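You operate a simulated robot arm through the tools that you are given. There is no shell and no other tool.

You are at the controls of a simulated robot arm. One attempt, no reset.

TASK
Slide the green pot to zone FOUR, heat the soup and serve a bowl.
Fine: slide it, do not lift it; on 6, not left on 9, till it shows hot, then hob off; one ladle into the yellow bowl; the red ladle goes back; touch no hot metal; a teaspoon spilt at most. Set down upright: ladle with red handle.

Only the result counts: the job must be done as asked and must still hold three seconds after the hand-in. Knocking over, shifting, dropping, spilling or breaking anything else fails it.

THE ROBOT
A 7-joint arm with a two-finger parallel gripper, fixed in place. Base frame: the origin is on the floor under the middle of its stand, x ahead of it, y to its left, z up; the work surface is at about z = 0.9. Units: m, degrees, N and s.
It reaches about 1.479 m from its shoulder. Its first joint turns from -166.0 to 166.0 degrees. Payload 4.4 kg.
The TCP is the grasp point between the finger pads, 0.023 m short of the fingertips. In the tool frame z runs along the fingers and y along their closing line. The gripper opens to 0.094 m. The fingers are 0.038 m wide and 0.01 m thick; the gripper's body (0.054 by 0.096 m) begins 0.039 m behind the TCP.
Orientation is told as [roll, pitch, yaw] about the base's x, y, z axes, in that order, counted from this pose: with the fingers straight down and closing along the base's y, the tool's x points along the base's -x, its y along +y and its z along -z.

THE INTERFACE
- The arm moves only by the tool arm_command. Its argument "steps" is a list of rows, each a list of 7 numbers: the shift along the base's x, y, z in m, then the turn, a rotation vector about the base's x, y, z in degrees, then the finger opening in m, from 0 to 0.094. In form: [[tx, ty, tz, rx, ry, rz, fingers], ...]. A call has 1 to 20 rows; each row shifts and turns the commanded pose from where the row before left it. Each row takes 0.2 s and may step no farther than 0.05 m and 8.6 degrees from the row before; otherwise, or with a gripper value out of range, the whole call is refused. A pose out of reach is approached as far as the arm can. The call stops where the force on the tool passes 60 N (or 10 N more than at its start, if that is more) or the arm is blocked; 0.2 s more then pass. Each finger travels about 0.072 m/s and halts on what it meets, pressing with about 33 N; the grip force reading is that of the motor and also rises with nothing between the fingers. The clock runs only during rows and for 0.2 s after the last one: add rows that do not move to give the fingers time. It gives the time, the measured TCP pose, the force on the tool (base axes), the opening and the grip force at its end, in the units of the frame above (readings bear some noise), with the torque about the TCP (base axes, N m) and any sound that the robot's microphone picked up.
- Cameras (640 x 400 px; columns grow to the right, rows downward): "scene" is fixed at [0.2207, 0.4993, 1.6867]; the picture's right is [-0.51, -0.86, 0.00], its down [-0.51, 0.30, -0.80] and it looks along [0.69, -0.41, -0.59] (base axes); focal length 314 px, centre (320, 200). "wrist" rides on the gripper at [0.086, 0.016, -0.074] in the tool frame; the picture's right is [-0.18, 0.98, 0.00], its down [-0.58, -0.11, -0.81] and it looks along [-0.79, -0.15, 0.59] (tool axes); focal length 243 px, centre (320, 200). There is no depth. A picture from a camera that has moved, and an enlarged one, comes with that camera's place and axes in the base frame and with its lens.
- grab_frame(camera): a new picture of that camera. It takes no simulated time.
- enlarge(camera, box): a new picture of the part [left, top, right, bottom] of that camera's present view, enlarged. It takes no simulated time.
- job_done(): hands the job in; it is judged then, once.

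Places have to be worked out from the pictures, the camera data and where the tool is seen. Open the gripper and draw the arm clear of the work before you hand the job in, unless the task says otherwise.

The tools are called as a command line: name --pt "numbers of a row" for each row, then --argument value for the rest, lists and objects as JSON in quotes. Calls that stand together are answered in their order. arm_command: Moves the arm, as the interface text tells. Its arguments: {"type":"object","properties":{"steps":{"type":"array"}},"required":["steps"]} The other tools are called the same way: grab_frame (camera) takes a picture; enlarge (camera, box) takes an enlarged picture of a part of a camera's view; job_done () hands the job in.

At the start:

```text
time_s: 0.0
ee_pos: [0.7733, -0.2405, 1.3148]
tcp_rot: [0.0, 0.0, 0.0]
ft_force: [0.2, 0.1, -0.1]
ft_torque: [-0.01, 0.0, 0.01]
grip_width: 0.0942
finger_force: 0.1
```

scene: 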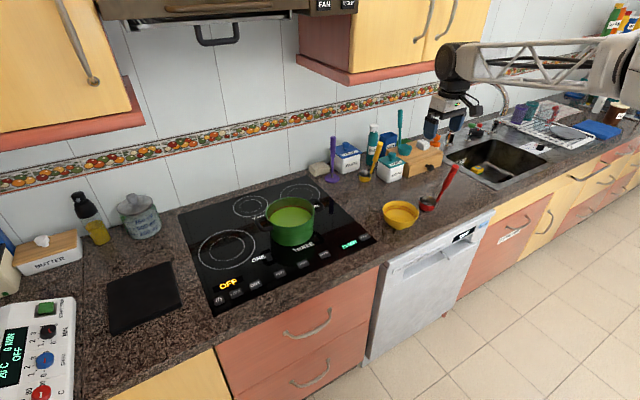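
wrist: 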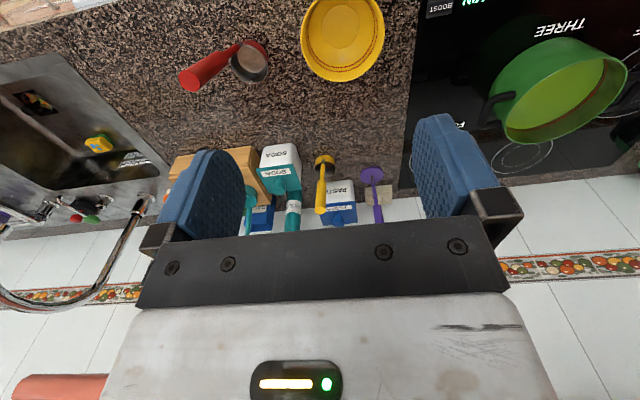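

I start by examining the hob, its labels and the ladle more closely; nothing moves yet.

enlarge --camera "scene" --box '[170, 170, 390, 320]'

enlarge --camera "scene" --box '[300, 110, 500, 240]'

enlarge --camera "wrist" --box '[400, 0, 640, 180]'

enlarge --camera "scene" --box '[0, 170, 220, 400]'

```text
2.67 times, centred on (280, 245) of scene
camera zoom: at [0.2207, 0.4993, 1.6867], right [-0.51, -0.86, 0.0], down [-0.51, 0.3, -0.8], along [0.69, -0.41, -0.59], focal length 838 px, centre (427, 80)
```

zoom: 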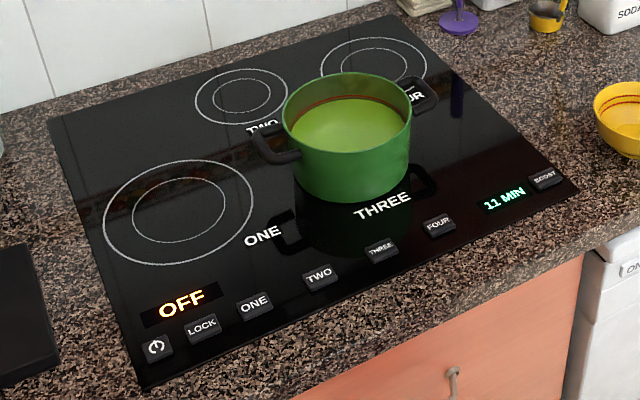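

```text
3.08 times, centred on (400, 175) of scene
camera zoom: at [0.2207, 0.4993, 1.6867], right [-0.51, -0.86, 0.0], down [-0.51, 0.3, -0.8], along [0.69, -0.41, -0.59], focal length 967 px, centre (74, 277)
```

zoom: 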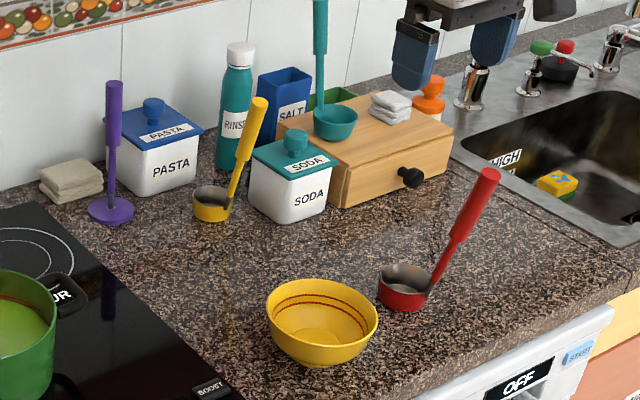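

```text
2.22 times, centred on (520, 90) of wrist
camera zoom: at [0.6855, -0.2236, 1.3904], right [0.18, 0.98, 0.0], down [0.58, -0.11, 0.81], along [0.79, -0.15, -0.59], focal length 539 px, centre (-124, 444)
```

zoom: 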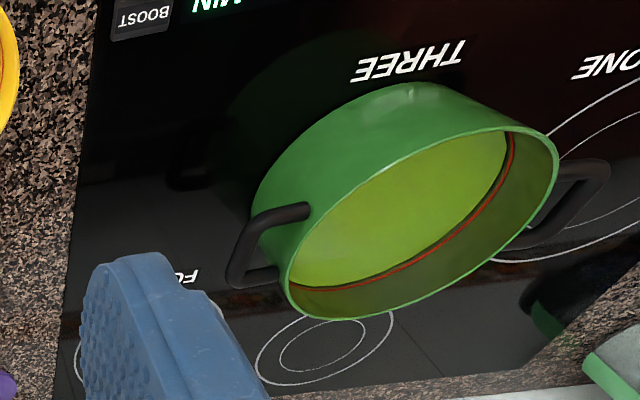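

```text
1.74 times, centred on (110, 285) of scene
camera zoom: at [0.2207, 0.4993, 1.6867], right [-0.51, -0.86, 0.0], down [-0.51, 0.3, -0.8], along [0.69, -0.41, -0.59], focal length 546 px, centre (685, 52)
```

zoom: 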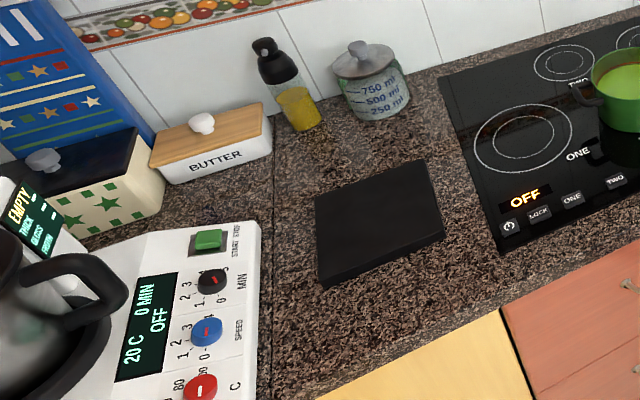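

The hob is axis-aligned, about x 0.82–1.34 and y −0.09–0.49. Its keys run along x≈0.863, with FOUR at y≈0.10. The pot sits on THREE near (1.03, 0.145), and ring FOUR is near (1.23, 0.005). I'll move the arm to look at the hob with the wrist camera, fingers closed.

arm_command --pt "-0.01 0.04 -0.005 0 0 0 0.06" --pt "-0.01 0.045 -0.005 0 0 0 0.03" --pt "-0.01 0.045 -0.005 0 0 0 0.0" --pt "-0.01 0.045 -0.005 0 0 0 0.0" --pt "-0.01 0.045 -0.005 0 0 0 0.0" --pt "-0.01 0.045 -0.005 0 0 0 0.0" --pt "-0.01 0.045 -0.005 0 0 0 0.0" --pt "-0.01 0.04 -0.005 0 0 0 0.0" --pt "0 0.02 0 0 0 0 0.0" --pt "0 0 0 0 0 0 0.0"

```text
time_s: 2.2
ee_pos: [0.693, 0.128, 1.2755]
tcp_rot: [0.0, 0.0, 0.0]
ft_force: [-0.1, 0.3, 0.6]
ft_torque: [0.03, 0.0, -0.02]
grip_width: 0.0
finger_force: 32.6
```

The arm arrived cleanly. I now take the wrist view of the hob.

grab_frame --camera "wrist"

enlarge --camera "scene" --box '[380, 140, 500, 240]'

```text
taken
camera wrist: at [0.605, 0.1461, 1.3497], right [0.18, 0.98, 0.0], down [0.58, -0.11, 0.81], along [0.79, -0.15, -0.59], focal length 243 px, centre (320, 200)
```

wrist: 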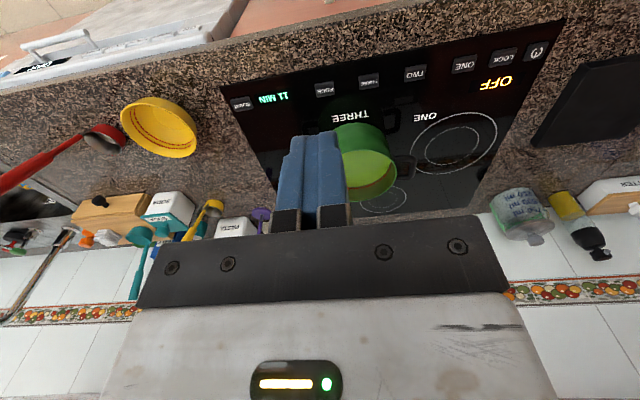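

```text
4.00 times, centred on (440, 190) of scene
camera zoom: at [0.2207, 0.4993, 1.6867], right [-0.51, -0.86, 0.0], down [-0.51, 0.3, -0.8], along [0.69, -0.41, -0.59], focal length 1257 px, centre (-160, 240)
```

zoom: 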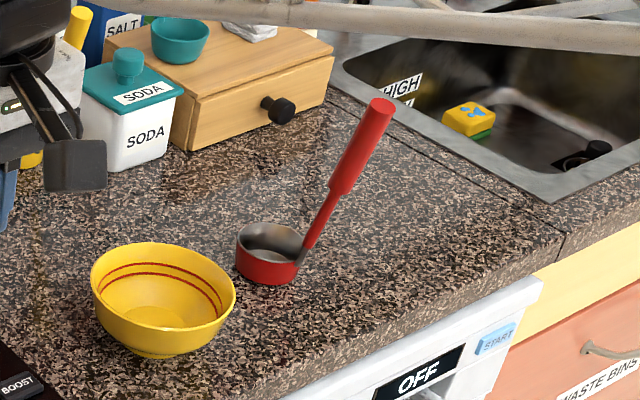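

The gripper hides part of the pot, so I zoom in on the pot and the keys.

enlarge --camera "wrist" --box '[220, 20, 560, 230]'

enlarge --camera "scene" --box '[240, 170, 340, 260]'

```text
1.88 times, centred on (390, 125) of wrist
camera zoom: at [0.605, 0.1461, 1.3497], right [0.18, 0.98, 0.0], down [0.58, -0.11, 0.81], along [0.79, -0.15, -0.59], focal length 457 px, centre (188, 341)
```

zoom: 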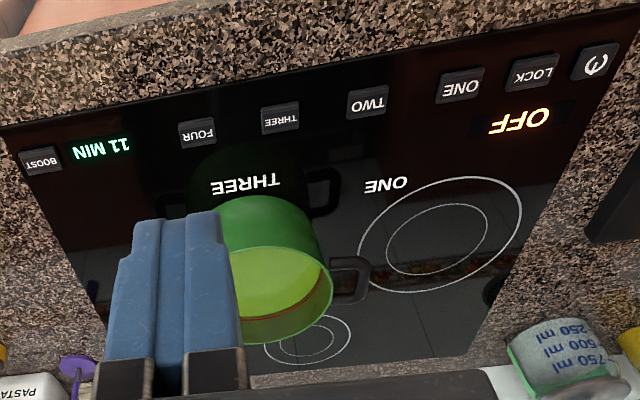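

```text
4.44 times, centred on (290, 215) of scene
camera zoom: at [0.2207, 0.4993, 1.6867], right [-0.51, -0.86, 0.0], down [-0.51, 0.3, -0.8], along [0.69, -0.41, -0.59], focal length 1397 px, centre (453, 133)
```

zoom: 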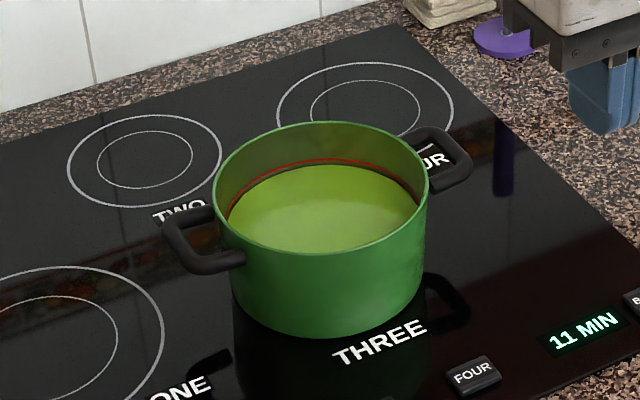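

The estimates agree: hob glass at z≈0.907, keys at x≈0.85, pot centre about (1.02, 0.148), radius about 0.086, rim at z≈0.997, and handles along ±y. I plan a stable two-finger push in −y that straddles the left handle, then a push in +x. First I yaw the gripper −90° and go to the pot's +y side, staying high.

arm_command --pt "0.03 0.025 -0.01 0 0 -8.2 0.0" --pt "0.03 0.025 -0.01 0 0 -8.2 0.0" --pt "0.03 0.025 -0.01 0 0 -8.2 0.03" --pt "0.03 0.025 -0.01 0 0 -8.2 0.06" --pt "0.03 0.025 -0.01 0 0 -8.2 0.094" --pt "0.03 0.025 -0.01 0 0 -8.2 0.094" --pt "0.03 0.025 -0.01 0 0 -8.2 0.094" --pt "0.03 0.025 -0.01 0 0 -8.2 0.094" --pt "0.03 0.025 -0.01 0 0 -8.2 0.094" --pt "0.03 0.025 -0.01 0 0 -8.2 0.094" --pt "0.03 0.025 -0.01 0 0 -8.0 0.094" --pt "0 0 0 0 0 0 0.094"

grab_frame --camera "wrist"

grab_frame --camera "scene"

```text
time_s: 4.8
ee_pos: [1.022, 0.406, 1.1678]
tcp_rot: [-0.1, 0.0, -90.1]
ft_force: [0.1, 0.0, 0.1]
ft_torque: [0.01, 0.0, -0.02]
grip_width: 0.0938
finger_force: 0.1
```

```text
taken
camera wrist: at [1.0385, 0.4933, 1.2418], right [0.98, -0.19, 0.0], down [-0.11, -0.58, 0.81], along [-0.15, -0.79, -0.59], focal length 243 px, centre (320, 200)
```

wrist: 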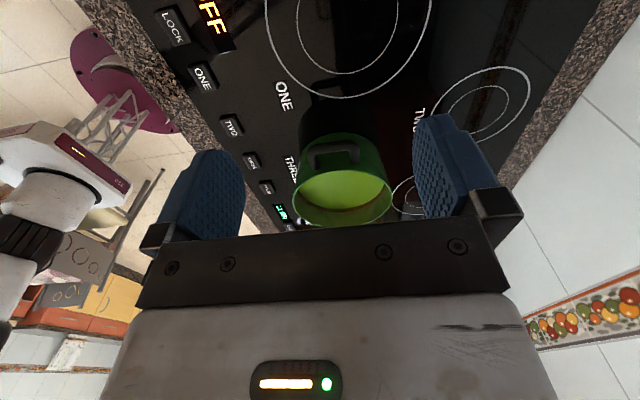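

```text
taken
```

scene: 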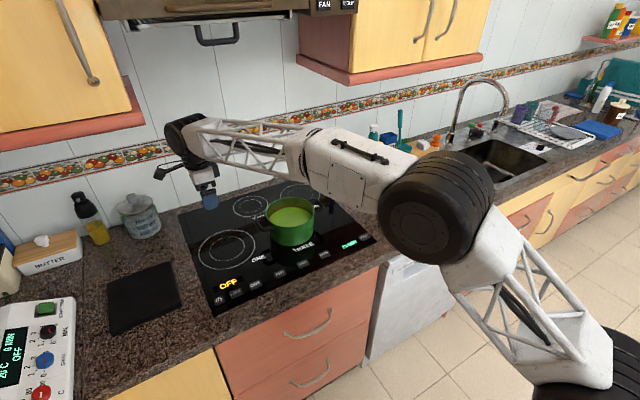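

The wrist now looks toward −y with the handle and pot in view between the fingers. I zoom in to measure the handle and pot.

enlarge --camera "wrist" --box '[240, 80, 440, 240]'

```text
2.50 times, centred on (340, 160) of wrist
camera zoom: at [1.0385, 0.4933, 1.2418], right [0.98, -0.19, 0.0], down [-0.11, -0.58, 0.81], along [-0.15, -0.79, -0.59], focal length 606 px, centre (270, 300)
```

zoom: 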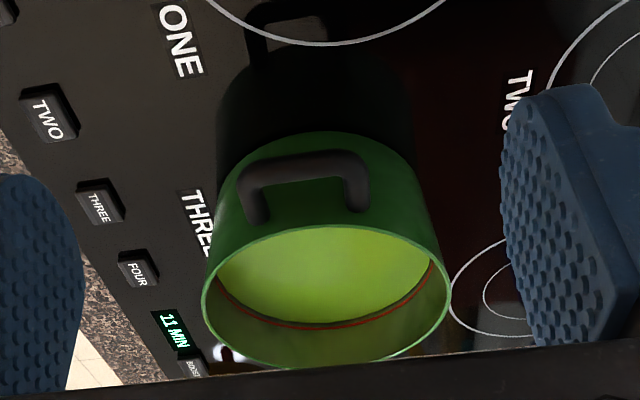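

The handle spans x≈0.972–1.051, and the pot centre is at x≈1.013. I tilt the fingers 10° forward and descend at y≈0.36, keeping the body's underside above the rim.

arm_command --pt "-0.005 -0.016 -0.03 -5 0 0 0.094" --pt "-0.005 -0.01 -0.03 -5 0 0 0.094" --pt "0 -0.01 -0.04 0 0 0 0.094" --pt "0 -0.01 -0.04 0 0 0 0.094" --pt "0 0 -0.04 0 0 0 0.094" --pt "0 0 -0.02 0 0 0 0.094" --pt "0 0 0 0 0 0 0.094"

grab_frame --camera "wrist"

enlarge --camera "scene" --box '[180, 150, 340, 260]'

```text
time_s: 6.4
ee_pos: [1.0161, 0.3583, 0.963]
tcp_rot: [0.0, -10.0, -90.0]
ft_force: [-0.3, -1.0, -0.1]
ft_torque: [0.01, 0.02, -0.01]
grip_width: 0.094
finger_force: 0.0
```

```text
taken
camera wrist: at [1.031, 0.4588, 1.0223], right [0.98, -0.18, 0.03], down [-0.11, -0.43, 0.9], along [-0.15, -0.88, -0.44], focal length 243 px, centre (320, 200)
```

wrist: 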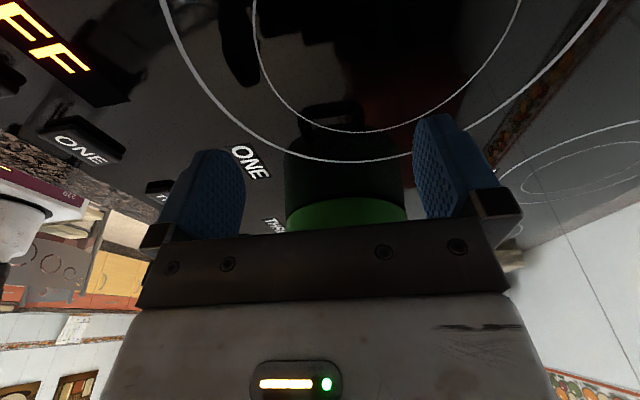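

```text
3.64 times, centred on (260, 205) of scene
camera zoom: at [0.2207, 0.4993, 1.6867], right [-0.51, -0.86, 0.0], down [-0.51, 0.3, -0.8], along [0.69, -0.41, -0.59], focal length 1143 px, centre (538, 182)
```

zoom: 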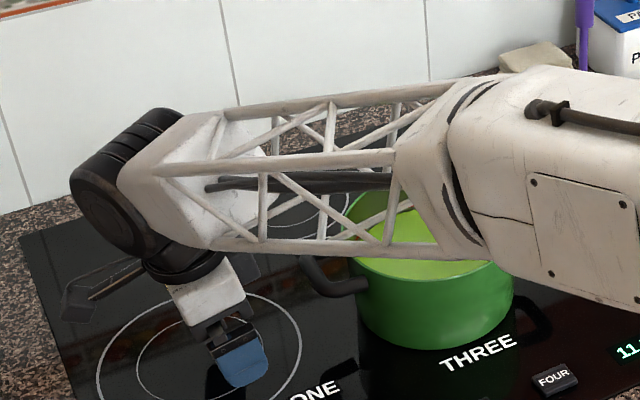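

The fingers line up with the pot on both sides of the handle, though the body hides the rim. I advance slowly in −y to straddle the handle and watch the force.

arm_command --pt "-0.003 -0.03 0.002 0 0 0 0.094" --pt "0 -0.03 0.002 0 0 0 0.094" --pt "0 -0.02 0 0 0 0 0.094" --pt "0 0 0 0 0 0 0.094"

grab_frame --camera "wrist"

enlarge --camera "scene" --box '[180, 150, 340, 260]'

```text
time_s: 7.4
ee_pos: [1.0102, 0.2773, 0.9695]
tcp_rot: [0.0, -10.1, -90.0]
ft_force: [-1.1, -0.5, 0.1]
ft_torque: [0.01, -0.05, -0.01]
grip_width: 0.0938
finger_force: 0.0
```

```text
taken
camera wrist: at [1.0264, 0.3775, 1.0287], right [0.98, -0.18, 0.03], down [-0.11, -0.43, 0.9], along [-0.15, -0.88, -0.44], focal length 243 px, centre (320, 200)
```

wrist: 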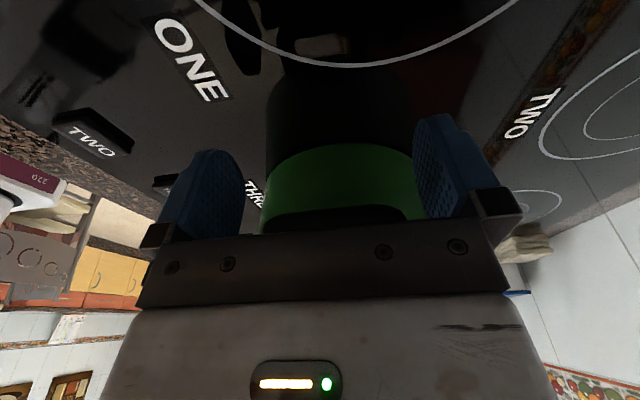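

```text
3.64 times, centred on (260, 205) of scene
camera zoom: at [0.2207, 0.4993, 1.6867], right [-0.51, -0.86, 0.0], down [-0.51, 0.3, -0.8], along [0.69, -0.41, -0.59], focal length 1143 px, centre (538, 182)
```

zoom: 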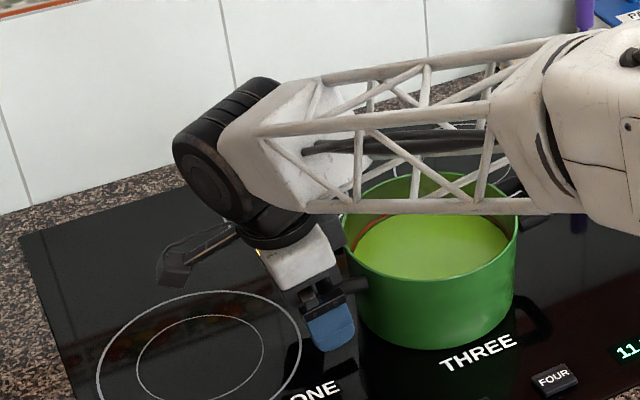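

No contact yet. I zoom in to check the clearance of the handle between the fingers.

enlarge --camera "wrist" --box '[220, 110, 440, 250]'

```text
2.86 times, centred on (330, 180) of wrist
camera zoom: at [1.0264, 0.3775, 1.0287], right [0.98, -0.18, 0.03], down [-0.11, -0.43, 0.9], along [-0.15, -0.88, -0.44], focal length 693 px, centre (291, 257)
```

zoom: 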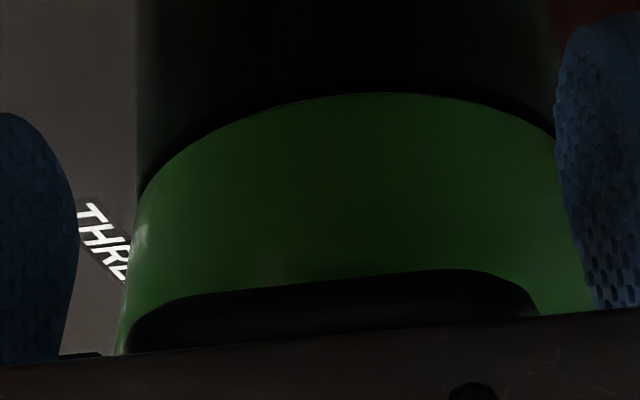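

The handle is centred with about 1 cm clearance on each side. I push gently in −y past the expected contact at y≈0.24.

arm_command --pt "0 -0.015 0 0 0 0 0.094" --pt "0 -0.015 0 0 0 0 0.094" --pt "0 -0.01 0 0 0 0 0.094" --pt "0 -0.01 0 0 0 0 0.094" --pt "0 -0.01 0 0 0 0 0.094" --pt "0 0 0 0 0 0 0.094"

enlarge --camera "scene" --box '[200, 150, 360, 260]'

```text
time_s: 8.8
ee_pos: [1.0104, 0.2178, 0.9685]
tcp_rot: [0.0, -10.0, -90.0]
ft_force: [0.6, 0.5, -0.7]
ft_torque: [0.06, 0.04, 0.07]
grip_width: 0.094
finger_force: 0.1
```

```text
3.64 times, centred on (280, 205) of scene
camera zoom: at [0.2207, 0.4993, 1.6867], right [-0.51, -0.86, 0.0], down [-0.51, 0.3, -0.8], along [0.69, -0.41, -0.59], focal length 1143 px, centre (466, 182)
```

zoom: 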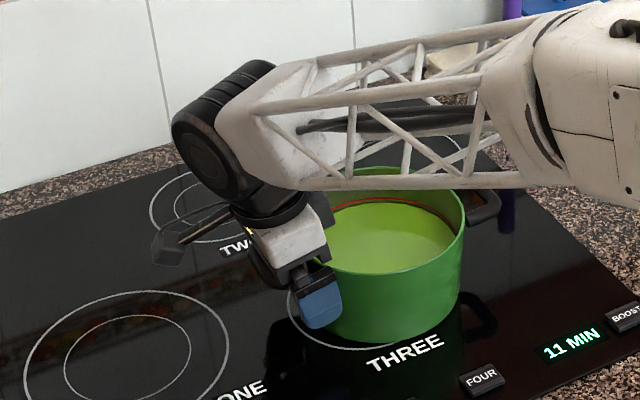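

The pot is sliding: ring THREE is emerging from under it and the reaction force is small. I keep pushing at the same gentle speed.

arm_command --pt "0 -0.012 0 0 0 0 0.094" --pt "0 -0.012 0 0 0 0 0.094" --pt "0 -0.012 0 0 0 0 0.094" --pt "0 -0.012 0 0 0 0 0.094" --pt "0 -0.012 0 0 0 0 0.094" --pt "0 -0.012 0 0 0 0 0.094" --pt "0 -0.012 0 0 0 0 0.094" --pt "0 -0.01 0 0 0 0 0.094" --pt "0 0 0 0 0 0 0.094"

enlarge --camera "scene" --box '[200, 150, 360, 260]'

grab_frame --camera "wrist"

```text
time_s: 10.8
ee_pos: [1.0103, 0.1239, 0.9701]
tcp_rot: [-0.1, -10.0, -90.1]
ft_force: [0.1, 0.2, 0.1]
ft_torque: [-0.01, 0.0, 0.01]
grip_width: 0.0941
finger_force: 0.1
```

```text
3.64 times, centred on (280, 205) of scene
camera zoom: at [0.2207, 0.4993, 1.6867], right [-0.51, -0.86, 0.0], down [-0.51, 0.3, -0.8], along [0.69, -0.41, -0.59], focal length 1143 px, centre (466, 182)
```

zoom: 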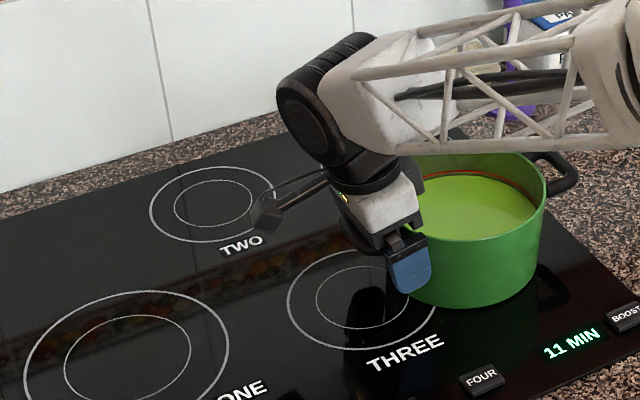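

```text
taken
camera wrist: at [1.0254, 0.2227, 1.0283], right [0.98, -0.18, 0.03], down [-0.11, -0.43, 0.9], along [-0.15, -0.88, -0.44], focal length 243 px, centre (320, 200)
```

wrist: 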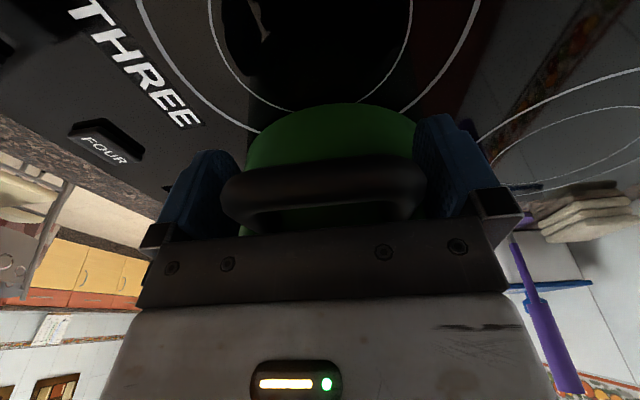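

The pot centre is now at y≈0.029 by contact geometry, and ring THREE is fully clear. Ring FOUR reads about (1.21, 0.012), so I push the last 1.6 cm, then back off in +y and rise.

arm_command --pt "0 -0.01 0 0 0 0 0.094" --pt "0 -0.006 0 0 0 0 0.094" --pt "0 0 0 0 0 0 0.094" --pt "0 0.02 0 0 0 0 0.094" --pt "0 0.04 0 0 0 0 0.094" --pt "0 0.04 0 0 0 0 0.094" --pt "0 0.04 0.02 0 0 0 0.094" --pt "0 0.02 0.05 0 0 0 0.094" --pt "0 0 0.05 0 0 0 0.094" --pt "0 0 0.05 0 0 0 0.094" --pt "0 0 0.03 5 0 0 0.094" --pt "0 0 0.0 5 0 0 0.094"

grab_frame --camera "wrist"

enlarge --camera "scene" --box '[200, 150, 360, 260]'

```text
refused: row 8 steps farther than a row can; nothing moved
```

```text
taken
camera wrist: at [1.0254, 0.2227, 1.0283], right [0.98, -0.18, 0.03], down [-0.11, -0.43, 0.9], along [-0.15, -0.88, -0.44], focal length 243 px, centre (320, 200)
```

wrist: 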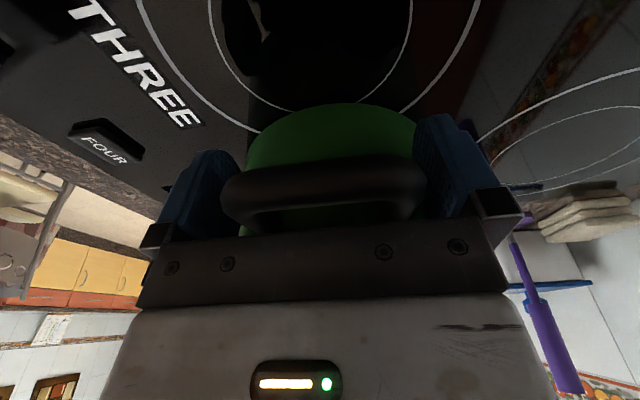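

```text
3.64 times, centred on (280, 205) of scene
camera zoom: at [0.2207, 0.4993, 1.6867], right [-0.51, -0.86, 0.0], down [-0.51, 0.3, -0.8], along [0.69, -0.41, -0.59], focal length 1143 px, centre (466, 182)
```

zoom: 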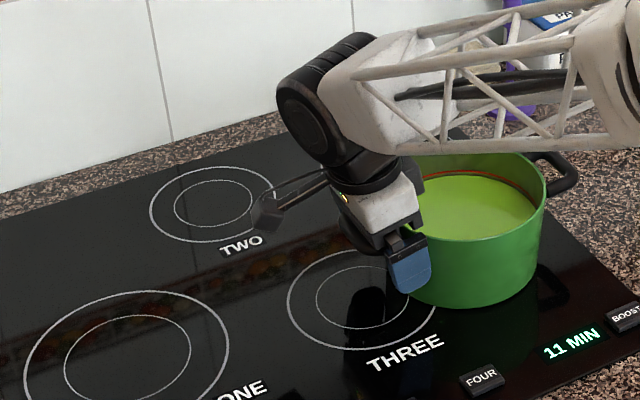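

The call was refused because one row was over the step limit, and nothing moved. I repeat it with smaller steps.

arm_command --pt "0 -0.01 0 0 0 0 0.094" --pt "0 -0.006 0 0 0 0 0.094" --pt "0 0 0 0 0 0 0.094" --pt "0 0.02 0 0 0 0 0.094" --pt "0 0.04 0 0 0 0 0.094" --pt "0 0.04 0 0 0 0 0.094" --pt "0 0.04 0.02 0 0 0 0.094" --pt "0 0.01 0.04 0 0 0 0.094" --pt "0 0 0.045 0 0 0 0.094" --pt "0 0 0.045 0 0 0 0.094" --pt "0 0 0.045 5 0 0 0.094" --pt "0 0 0.0 5 0 0 0.094"

grab_frame --camera "wrist"

enlarge --camera "scene" --box '[200, 150, 360, 260]'

```text
time_s: 13.4
ee_pos: [1.0095, 0.2587, 1.1657]
tcp_rot: [0.0, 0.0, -90.0]
ft_force: [-0.4, 0.9, -0.4]
ft_torque: [0.04, -0.02, -0.02]
grip_width: 0.094
finger_force: 0.0
```

```text
taken
camera wrist: at [1.0249, 0.3458, 1.2403], right [0.98, -0.18, 0.0], down [-0.11, -0.58, 0.81], along [-0.15, -0.79, -0.59], focal length 243 px, centre (320, 200)
```

wrist: 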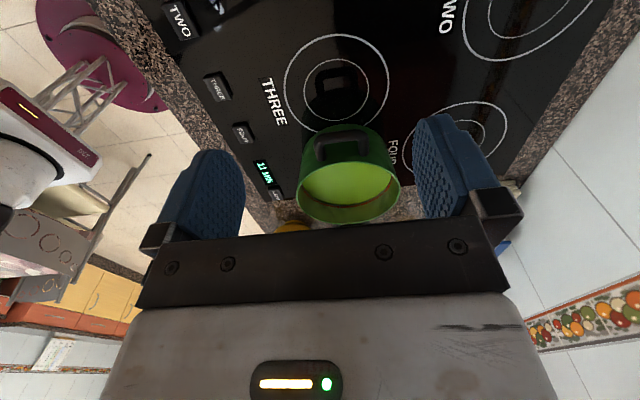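

```text
3.64 times, centred on (280, 205) of scene
camera zoom: at [0.2207, 0.4993, 1.6867], right [-0.51, -0.86, 0.0], down [-0.51, 0.3, -0.8], along [0.69, -0.41, -0.59], focal length 1143 px, centre (466, 182)
```

zoom: 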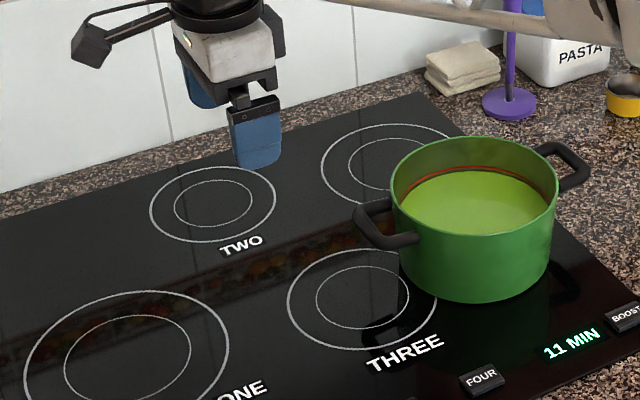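

Ring FOUR is now partly visible from both cameras, so I enlarge both views to fix its centre.

enlarge --camera "wrist" --box '[260, 80, 540, 240]'

enlarge --camera "scene" --box '[270, 170, 350, 230]'

```text
2.29 times, centred on (400, 160) of wrist
camera zoom: at [1.0249, 0.3458, 1.2403], right [0.98, -0.18, 0.0], down [-0.11, -0.58, 0.81], along [-0.15, -0.79, -0.59], focal length 555 px, centre (137, 291)
```

zoom: 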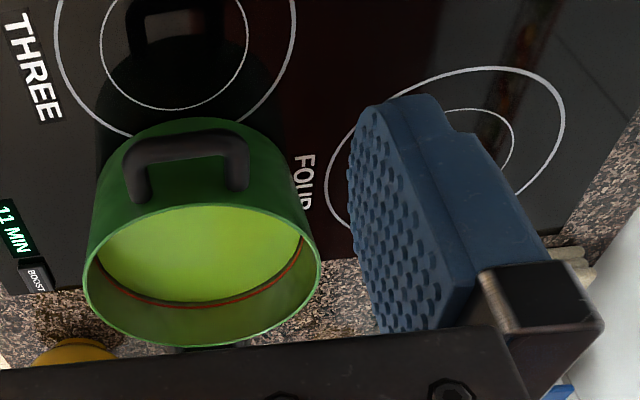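

```text
6.67 times, centred on (310, 200) of scene
camera zoom: at [0.2207, 0.4993, 1.6867], right [-0.51, -0.86, 0.0], down [-0.51, 0.3, -0.8], along [0.69, -0.41, -0.59], focal length 2095 px, centre (387, 200)
```

zoom: 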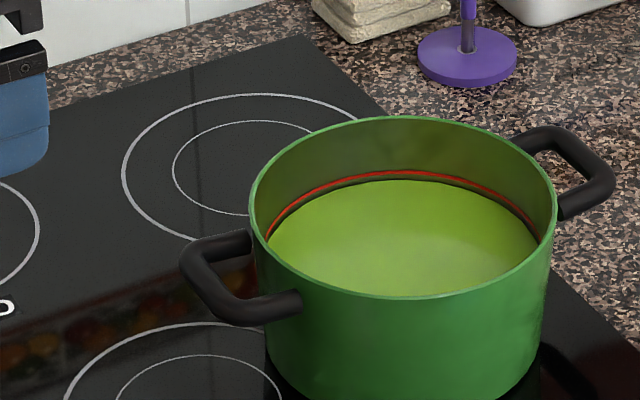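

The circle fits put ring FOUR at about (1.201, 0.016) with radius 0.085, and the pot is now at about (1.012, 0.014). I rotate the gripper back to yaw 0 and move in front of the pot at y=0.016 for the +x push.

arm_command --pt "-0.0145 -0.022 0 0 0 8.2 0.094" --pt "-0.0145 -0.022 0 0 0 8.2 0.094" --pt "-0.0145 -0.022 0 0 0 8.2 0.094" --pt "-0.0145 -0.022 0 0 0 8.2 0.094" --pt "-0.0145 -0.022 0 0 0 8.2 0.094" --pt "-0.0145 -0.022 0 0 0 8.2 0.094" --pt "-0.0145 -0.022 0 0 0 8.2 0.094" --pt "-0.0145 -0.022 0 0 0 8.2 0.094" --pt "-0.0145 -0.022 0 0 0 8.2 0.094" --pt "-0.0145 -0.022 0 0 0 8.2 0.094" --pt "-0.0145 -0.022 0 0 0 8.0 0.094" --pt "0 0 0 0 -5 0 0.094" --pt "0 0 0 0 -5 0 0.094" --pt "0 0 0 0 0 0 0.094"

grab_frame --camera "wrist"

```text
time_s: 16.4
ee_pos: [0.851, 0.0159, 1.1644]
tcp_rot: [-0.1, -10.2, 0.0]
ft_force: [-1.5, 0.0, -0.9]
ft_torque: [-0.03, 0.0, 0.03]
grip_width: 0.094
finger_force: 0.0
```

```text
taken
camera wrist: at [0.7514, 0.0334, 1.2238], right [0.18, 0.98, 0.03], down [0.43, -0.11, 0.9], along [0.88, -0.15, -0.44], focal length 243 px, centre (320, 200)
```

wrist: 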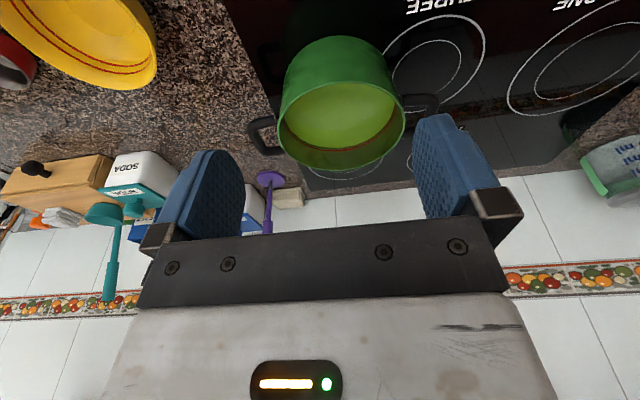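

The pot sits centred between the fingers as seen from the front. I descend to z≈0.968 at x=0.85 and approach slowly.

arm_command --pt "0 0 -0.045 0 0 0 0.094" --pt "0 0 -0.045 0 0 0 0.094" --pt "0 0 -0.045 0 0 0 0.094" --pt "0 0 -0.04 0 0 0 0.094" --pt "0 0 -0.021 0 0 0 0.094" --pt "0.02 0 0 0 0 0 0.094" --pt "0.02 0 0 0 0 0 0.094" --pt "0.01 0 0 0 0 0 0.094" --pt "0.01 0 0 0 0 0 0.094" --pt "0.01 0 0 0 0 0 0.094" --pt "0 0 0 0 0 0 0.094"

grab_frame --camera "wrist"

enlarge --camera "scene" --box '[220, 150, 380, 260]'

```text
time_s: 18.8
ee_pos: [0.9199, 0.0166, 0.9681]
tcp_rot: [0.0, -10.0, -0.1]
ft_force: [0.0, -0.3, 0.4]
ft_torque: [-0.01, 0.01, -0.02]
grip_width: 0.0939
finger_force: 0.0
```

```text
taken
camera wrist: at [0.821, 0.0337, 1.0274], right [0.18, 0.98, 0.03], down [0.43, -0.11, 0.9], along [0.88, -0.15, -0.44], focal length 243 px, centre (320, 200)
```

wrist: 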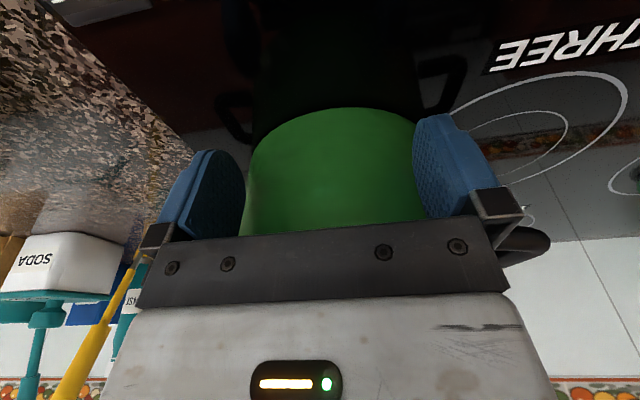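

```text
3.64 times, centred on (300, 205) of scene
camera zoom: at [0.2207, 0.4993, 1.6867], right [-0.51, -0.86, 0.0], down [-0.51, 0.3, -0.8], along [0.69, -0.41, -0.59], focal length 1143 px, centre (393, 182)
```

zoom: 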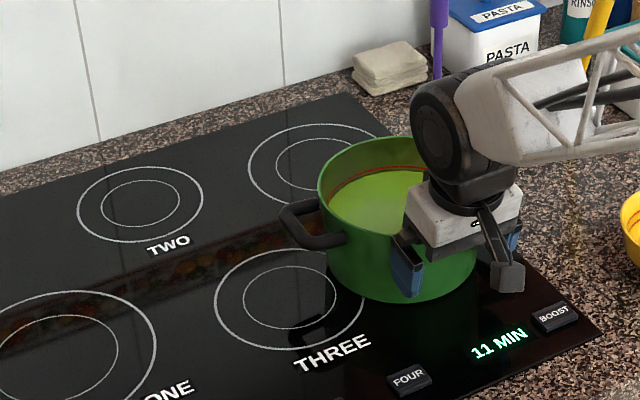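

The fingers are at the wall with no contact force yet, and the handles are clear of them. I push +x at about 6 cm/s toward TCP x≈1.095 and will then check.

arm_command --pt "0.012 0 0 0 0 0 0.094" --pt "0.012 0 0 0 0 0 0.094" --pt "0.012 0 0 0 0 0 0.094" --pt "0.012 0 0 0 0 0 0.094" --pt "0.012 0 0 0 0 0 0.094" --pt "0.012 0 0 0 0 0 0.094" --pt "0.012 0 0 0 0 0 0.094" --pt "0.012 0 0 0 0 0 0.094" --pt "0.012 0 0 0 0 0 0.094" --pt "0.012 0 0 0 0 0 0.094" --pt "0.012 0 0 0 0 0 0.094" --pt "0.012 0 0 0 0 0 0.094" --pt "0.012 0 0 0 0 0 0.094" --pt "0.012 0 0 0 0 0 0.094" --pt "0.007 0 0 0 0 0 0.094" --pt "0 0 0 0 0 0 0.094"

grab_frame --camera "wrist"

enlarge --camera "scene" --box '[220, 150, 380, 260]'

```text
time_s: 22.2
ee_pos: [1.0957, 0.0162, 0.968]
tcp_rot: [0.0, -10.0, 0.0]
ft_force: [-0.9, -0.1, -0.7]
ft_torque: [0.02, -0.02, 0.0]
grip_width: 0.0939
finger_force: 0.1
```

```text
taken
camera wrist: at [0.9965, 0.0335, 1.0269], right [0.18, 0.98, 0.03], down [0.43, -0.11, 0.9], along [0.88, -0.15, -0.44], focal length 243 px, centre (320, 200)
```

wrist: 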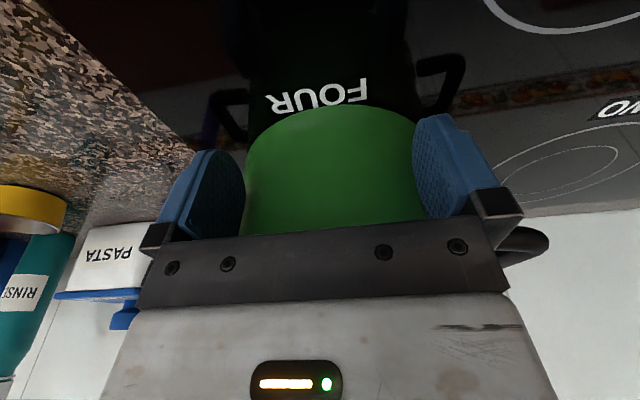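

```text
3.64 times, centred on (300, 205) of scene
camera zoom: at [0.2207, 0.4993, 1.6867], right [-0.51, -0.86, 0.0], down [-0.51, 0.3, -0.8], along [0.69, -0.41, -0.59], focal length 1143 px, centre (393, 182)
```

zoom: 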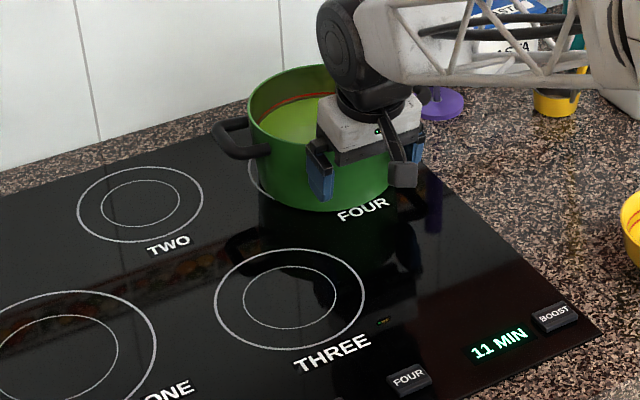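

The pot is nearly on ring FOUR. I push the last 11 mm, then back away and lift for a clear look.

arm_command --pt "0.006 0 0 0 0 0 0.094" --pt "0.005 0 0 0 0 0 0.094" --pt "0 0 0 0 0 0 0.094" --pt "-0.02 0 0 0 0 0 0.094" --pt "-0.04 0 0 0 0 0 0.094" --pt "-0.045 0 0 0 0 0 0.094" --pt "-0.045 0 0.015 0 0 0 0.094" --pt "-0.04 0 0.03 0 0 0 0.06" --pt "-0.03 0 0.04 0 0 0 0.03" --pt "-0.03 0 0.04 0 5 0 0.0" --pt "-0.03 0 0.04 0 5 0 0.0" --pt "0 0 0.02 0 0 0 0.0" --pt "0 0 0 0 0 0 0.0"

grab_frame --camera "wrist"

enlarge --camera "scene" --box '[220, 150, 380, 260]'

```text
time_s: 25.0
ee_pos: [0.8269, 0.0176, 1.1538]
tcp_rot: [0.0, 0.0, -0.1]
ft_force: [0.2, -0.4, -1.1]
ft_torque: [0.0, 0.0, 0.02]
grip_width: 0.0
finger_force: 33.1
```

```text
taken
camera wrist: at [0.7395, 0.0339, 1.2291], right [0.18, 0.98, 0.0], down [0.58, -0.11, 0.81], along [0.79, -0.15, -0.59], focal length 243 px, centre (320, 200)
```

wrist: 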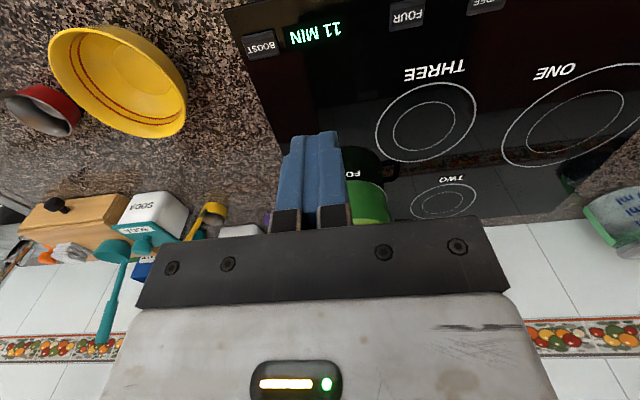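

```text
3.64 times, centred on (300, 205) of scene
camera zoom: at [0.2207, 0.4993, 1.6867], right [-0.51, -0.86, 0.0], down [-0.51, 0.3, -0.8], along [0.69, -0.41, -0.59], focal length 1143 px, centre (393, 182)
```

zoom: 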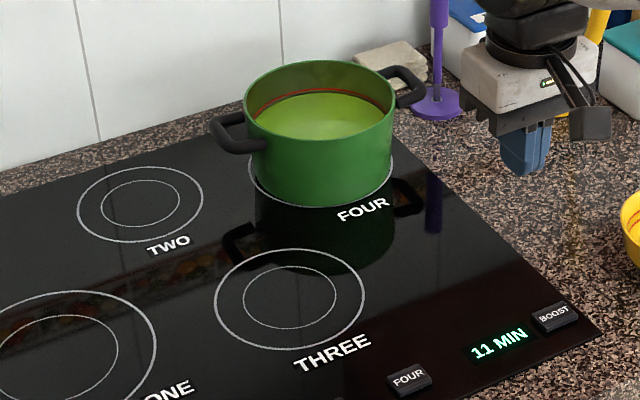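

enlarge --camera "scene" --box '[265, 160, 345, 220]'

enlarge --camera "scene" --box '[200, 220, 400, 320]'

```text
6.67 times, centred on (305, 190) of scene
camera zoom: at [0.2207, 0.4993, 1.6867], right [-0.51, -0.86, 0.0], down [-0.51, 0.3, -0.8], along [0.69, -0.41, -0.59], focal length 2095 px, centre (420, 267)
```

zoom: 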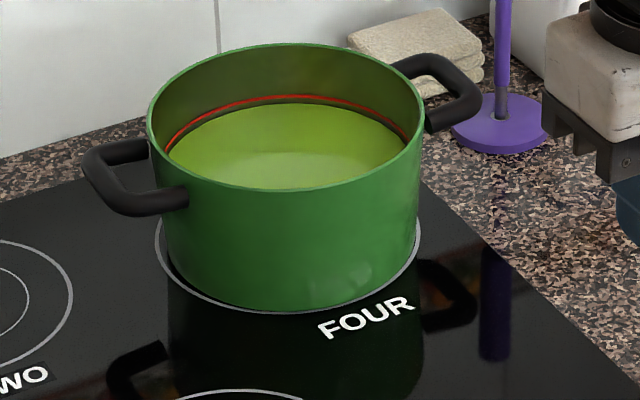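

```text
3.20 times, centred on (300, 270) of scene
camera zoom: at [0.2207, 0.4993, 1.6867], right [-0.51, -0.86, 0.0], down [-0.51, 0.3, -0.8], along [0.69, -0.41, -0.59], focal length 1006 px, centre (384, -24)
```

zoom: 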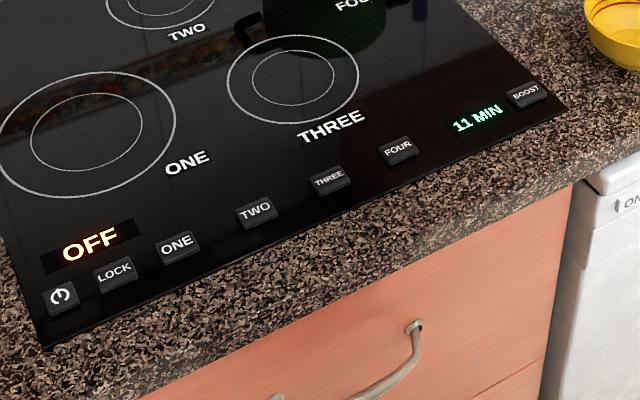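

The pot is centred on ring FOUR to within a few millimetres. Next I wake the hob: I move the closed fingers above the power key at about (0.850, 0.466).

arm_command --pt "0.005 0.045 -0.01 0 0 0 0.0" --pt "0.005 0.045 -0.01 0 0 0 0.0" --pt "0.005 0.045 -0.01 0 0 0 0.0" --pt "0.005 0.045 -0.01 0 0 0 0.0" --pt "0.003 0.045 -0.01 0 0 0 0.0" --pt "0 0.045 -0.01 0 0 0 0.0" --pt "0 0.045 -0.01 0 0 0 0.0" --pt "0 0.045 -0.01 0 0 0 0.0" --pt "0 0.045 -0.02 0 0 0 0.0" --pt "0 0.043 -0.03 0 0 0 0.0" --pt "0 0 -0.04 0 0 0 0.0" --pt "0 0 -0.025 0 0 0 0.0" --pt "0 0 0 0 0 0 0.0"

grab_frame --camera "wrist"

enlarge --camera "scene" --box '[180, 240, 300, 320]'

```text
refused: row 10 steps farther than a row can; nothing moved
```

```text
taken
camera wrist: at [0.7395, 0.0339, 1.2291], right [0.18, 0.98, 0.0], down [0.58, -0.11, 0.81], along [0.79, -0.15, -0.59], focal length 243 px, centre (320, 200)
```

wrist: 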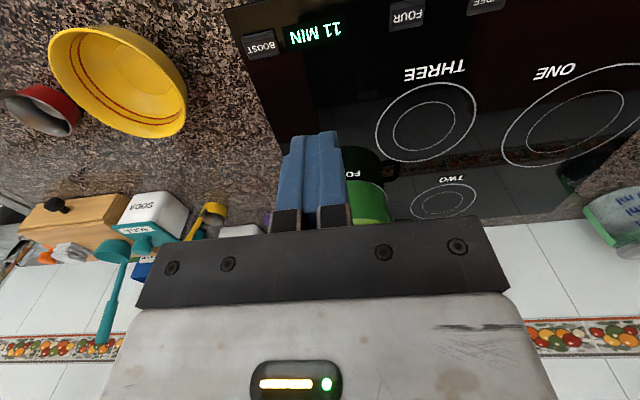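

```text
5.00 times, centred on (240, 280) of scene
camera zoom: at [0.2207, 0.4993, 1.6867], right [-0.51, -0.86, 0.0], down [-0.51, 0.3, -0.8], along [0.69, -0.41, -0.59], focal length 1571 px, centre (720, -200)
```

zoom: 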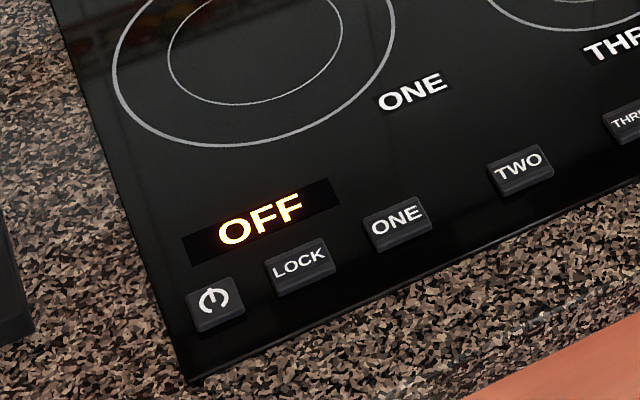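

A diagonal step was too long, so the call was refused. I repeat it with shorter steps.

arm_command --pt "0.005 0.045 -0.01 0 0 0 0.0" --pt "0.005 0.045 -0.01 0 0 0 0.0" --pt "0.005 0.045 -0.01 0 0 0 0.0" --pt "0.005 0.045 -0.01 0 0 0 0.0" --pt "0.003 0.045 -0.01 0 0 0 0.0" --pt "0 0.045 -0.01 0 0 0 0.0" --pt "0 0.045 -0.01 0 0 0 0.0" --pt "0 0.045 -0.01 0 0 0 0.0" --pt "0 0.045 -0.01 0 0 0 0.0" --pt "0 0.043 -0.01 0 0 0 0.0" --pt "0 0 -0.045 0 0 0 0.0" --pt "0 0 -0.045 0 0 0 0.0" --pt "0 0 0 0 0 0 0.0"

grab_frame --camera "wrist"

enlarge --camera "scene" --box '[180, 240, 300, 320]'

```text
time_s: 27.8
ee_pos: [0.8505, 0.4653, 0.9639]
tcp_rot: [-0.1, 0.0, 0.0]
ft_force: [0.1, 0.1, 0.2]
ft_torque: [0.0, 0.0, 0.03]
grip_width: 0.0002
finger_force: 32.9
```

```text
taken
camera wrist: at [0.7632, 0.4828, 1.0386], right [0.18, 0.98, 0.0], down [0.58, -0.11, 0.81], along [0.79, -0.15, -0.59], focal length 243 px, centre (320, 200)
```

wrist: 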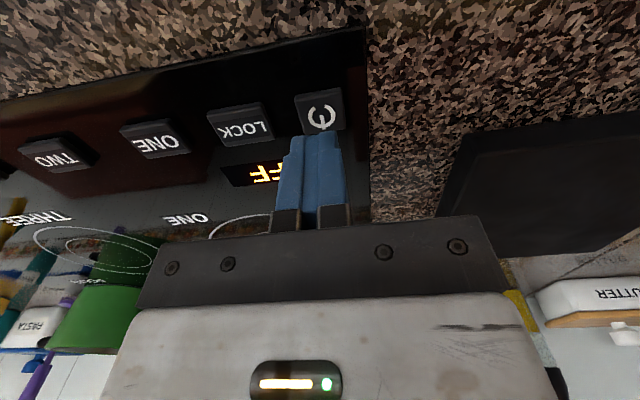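

```text
5.00 times, centred on (240, 280) of scene
camera zoom: at [0.2207, 0.4993, 1.6867], right [-0.51, -0.86, 0.0], down [-0.51, 0.3, -0.8], along [0.69, -0.41, -0.59], focal length 1571 px, centre (720, -200)
```

zoom: 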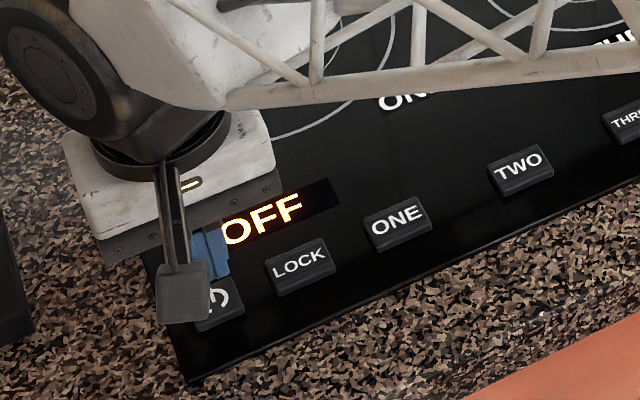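

The fingertips are right above the power key (key centre ≈(0.847, 0.467)). I descend in small steps to press it.

arm_command --pt "-0.003 0.001 -0.01 0 0 0 0.0" --pt "0 0 -0.01 0 0 0 0.0" --pt "0 0 -0.004 0 0 0 0.0" --pt "0 0 -0.003 0 0 0 0.0" --pt "0 0 0 0 0 0 0.0"

enlarge --camera "scene" --box '[180, 240, 300, 320]'

```text
time_s: 29.0
ee_pos: [0.8466, 0.4637, 0.9369]
tcp_rot: [0.0, 0.0, 0.0]
ft_force: [-0.3, 0.4, 0.5]
ft_torque: [0.0, 0.02, 0.0]
grip_width: 0.0
finger_force: 33.1
```

```text
5.00 times, centred on (240, 280) of scene
camera zoom: at [0.2207, 0.4993, 1.6867], right [-0.51, -0.86, 0.0], down [-0.51, 0.3, -0.8], along [0.69, -0.41, -0.59], focal length 1571 px, centre (720, -200)
```

zoom: 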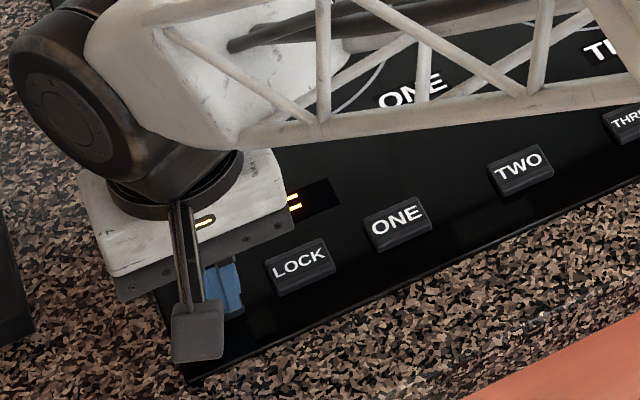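

No contact at TCP z=0.937 yet. I go down in 2 mm steps.

arm_command --pt "0 0 -0.002 0 0 0 0.0" --pt "0 0 -0.002 0 0 0 0.0" --pt "0 0 -0.002 0 0 0 0.0" --pt "0 0 0 0 0 0 0.0"

enlarge --camera "scene" --box '[180, 220, 380, 320]'

```text
time_s: 30.0
ee_pos: [0.847, 0.465, 0.9305]
tcp_rot: [0.1, -0.1, 0.0]
ft_force: [-1.9, 0.1, 4.2]
ft_torque: [0.01, 0.06, 0.0]
grip_width: 0.0
finger_force: 33.1
heard: click
```

```text
3.20 times, centred on (280, 270) of scene
camera zoom: at [0.2207, 0.4993, 1.6867], right [-0.51, -0.86, 0.0], down [-0.51, 0.3, -0.8], along [0.69, -0.41, -0.59], focal length 1006 px, centre (448, -24)
```

zoom: 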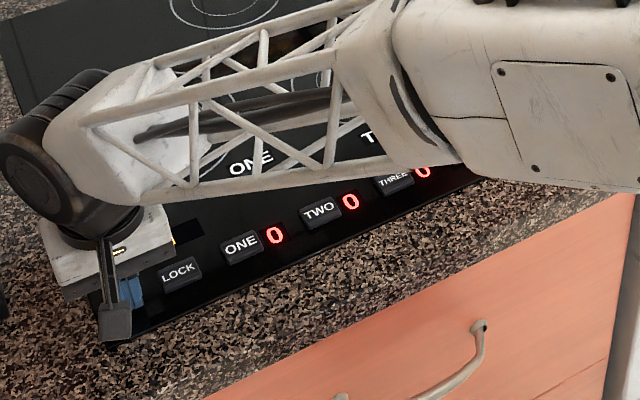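

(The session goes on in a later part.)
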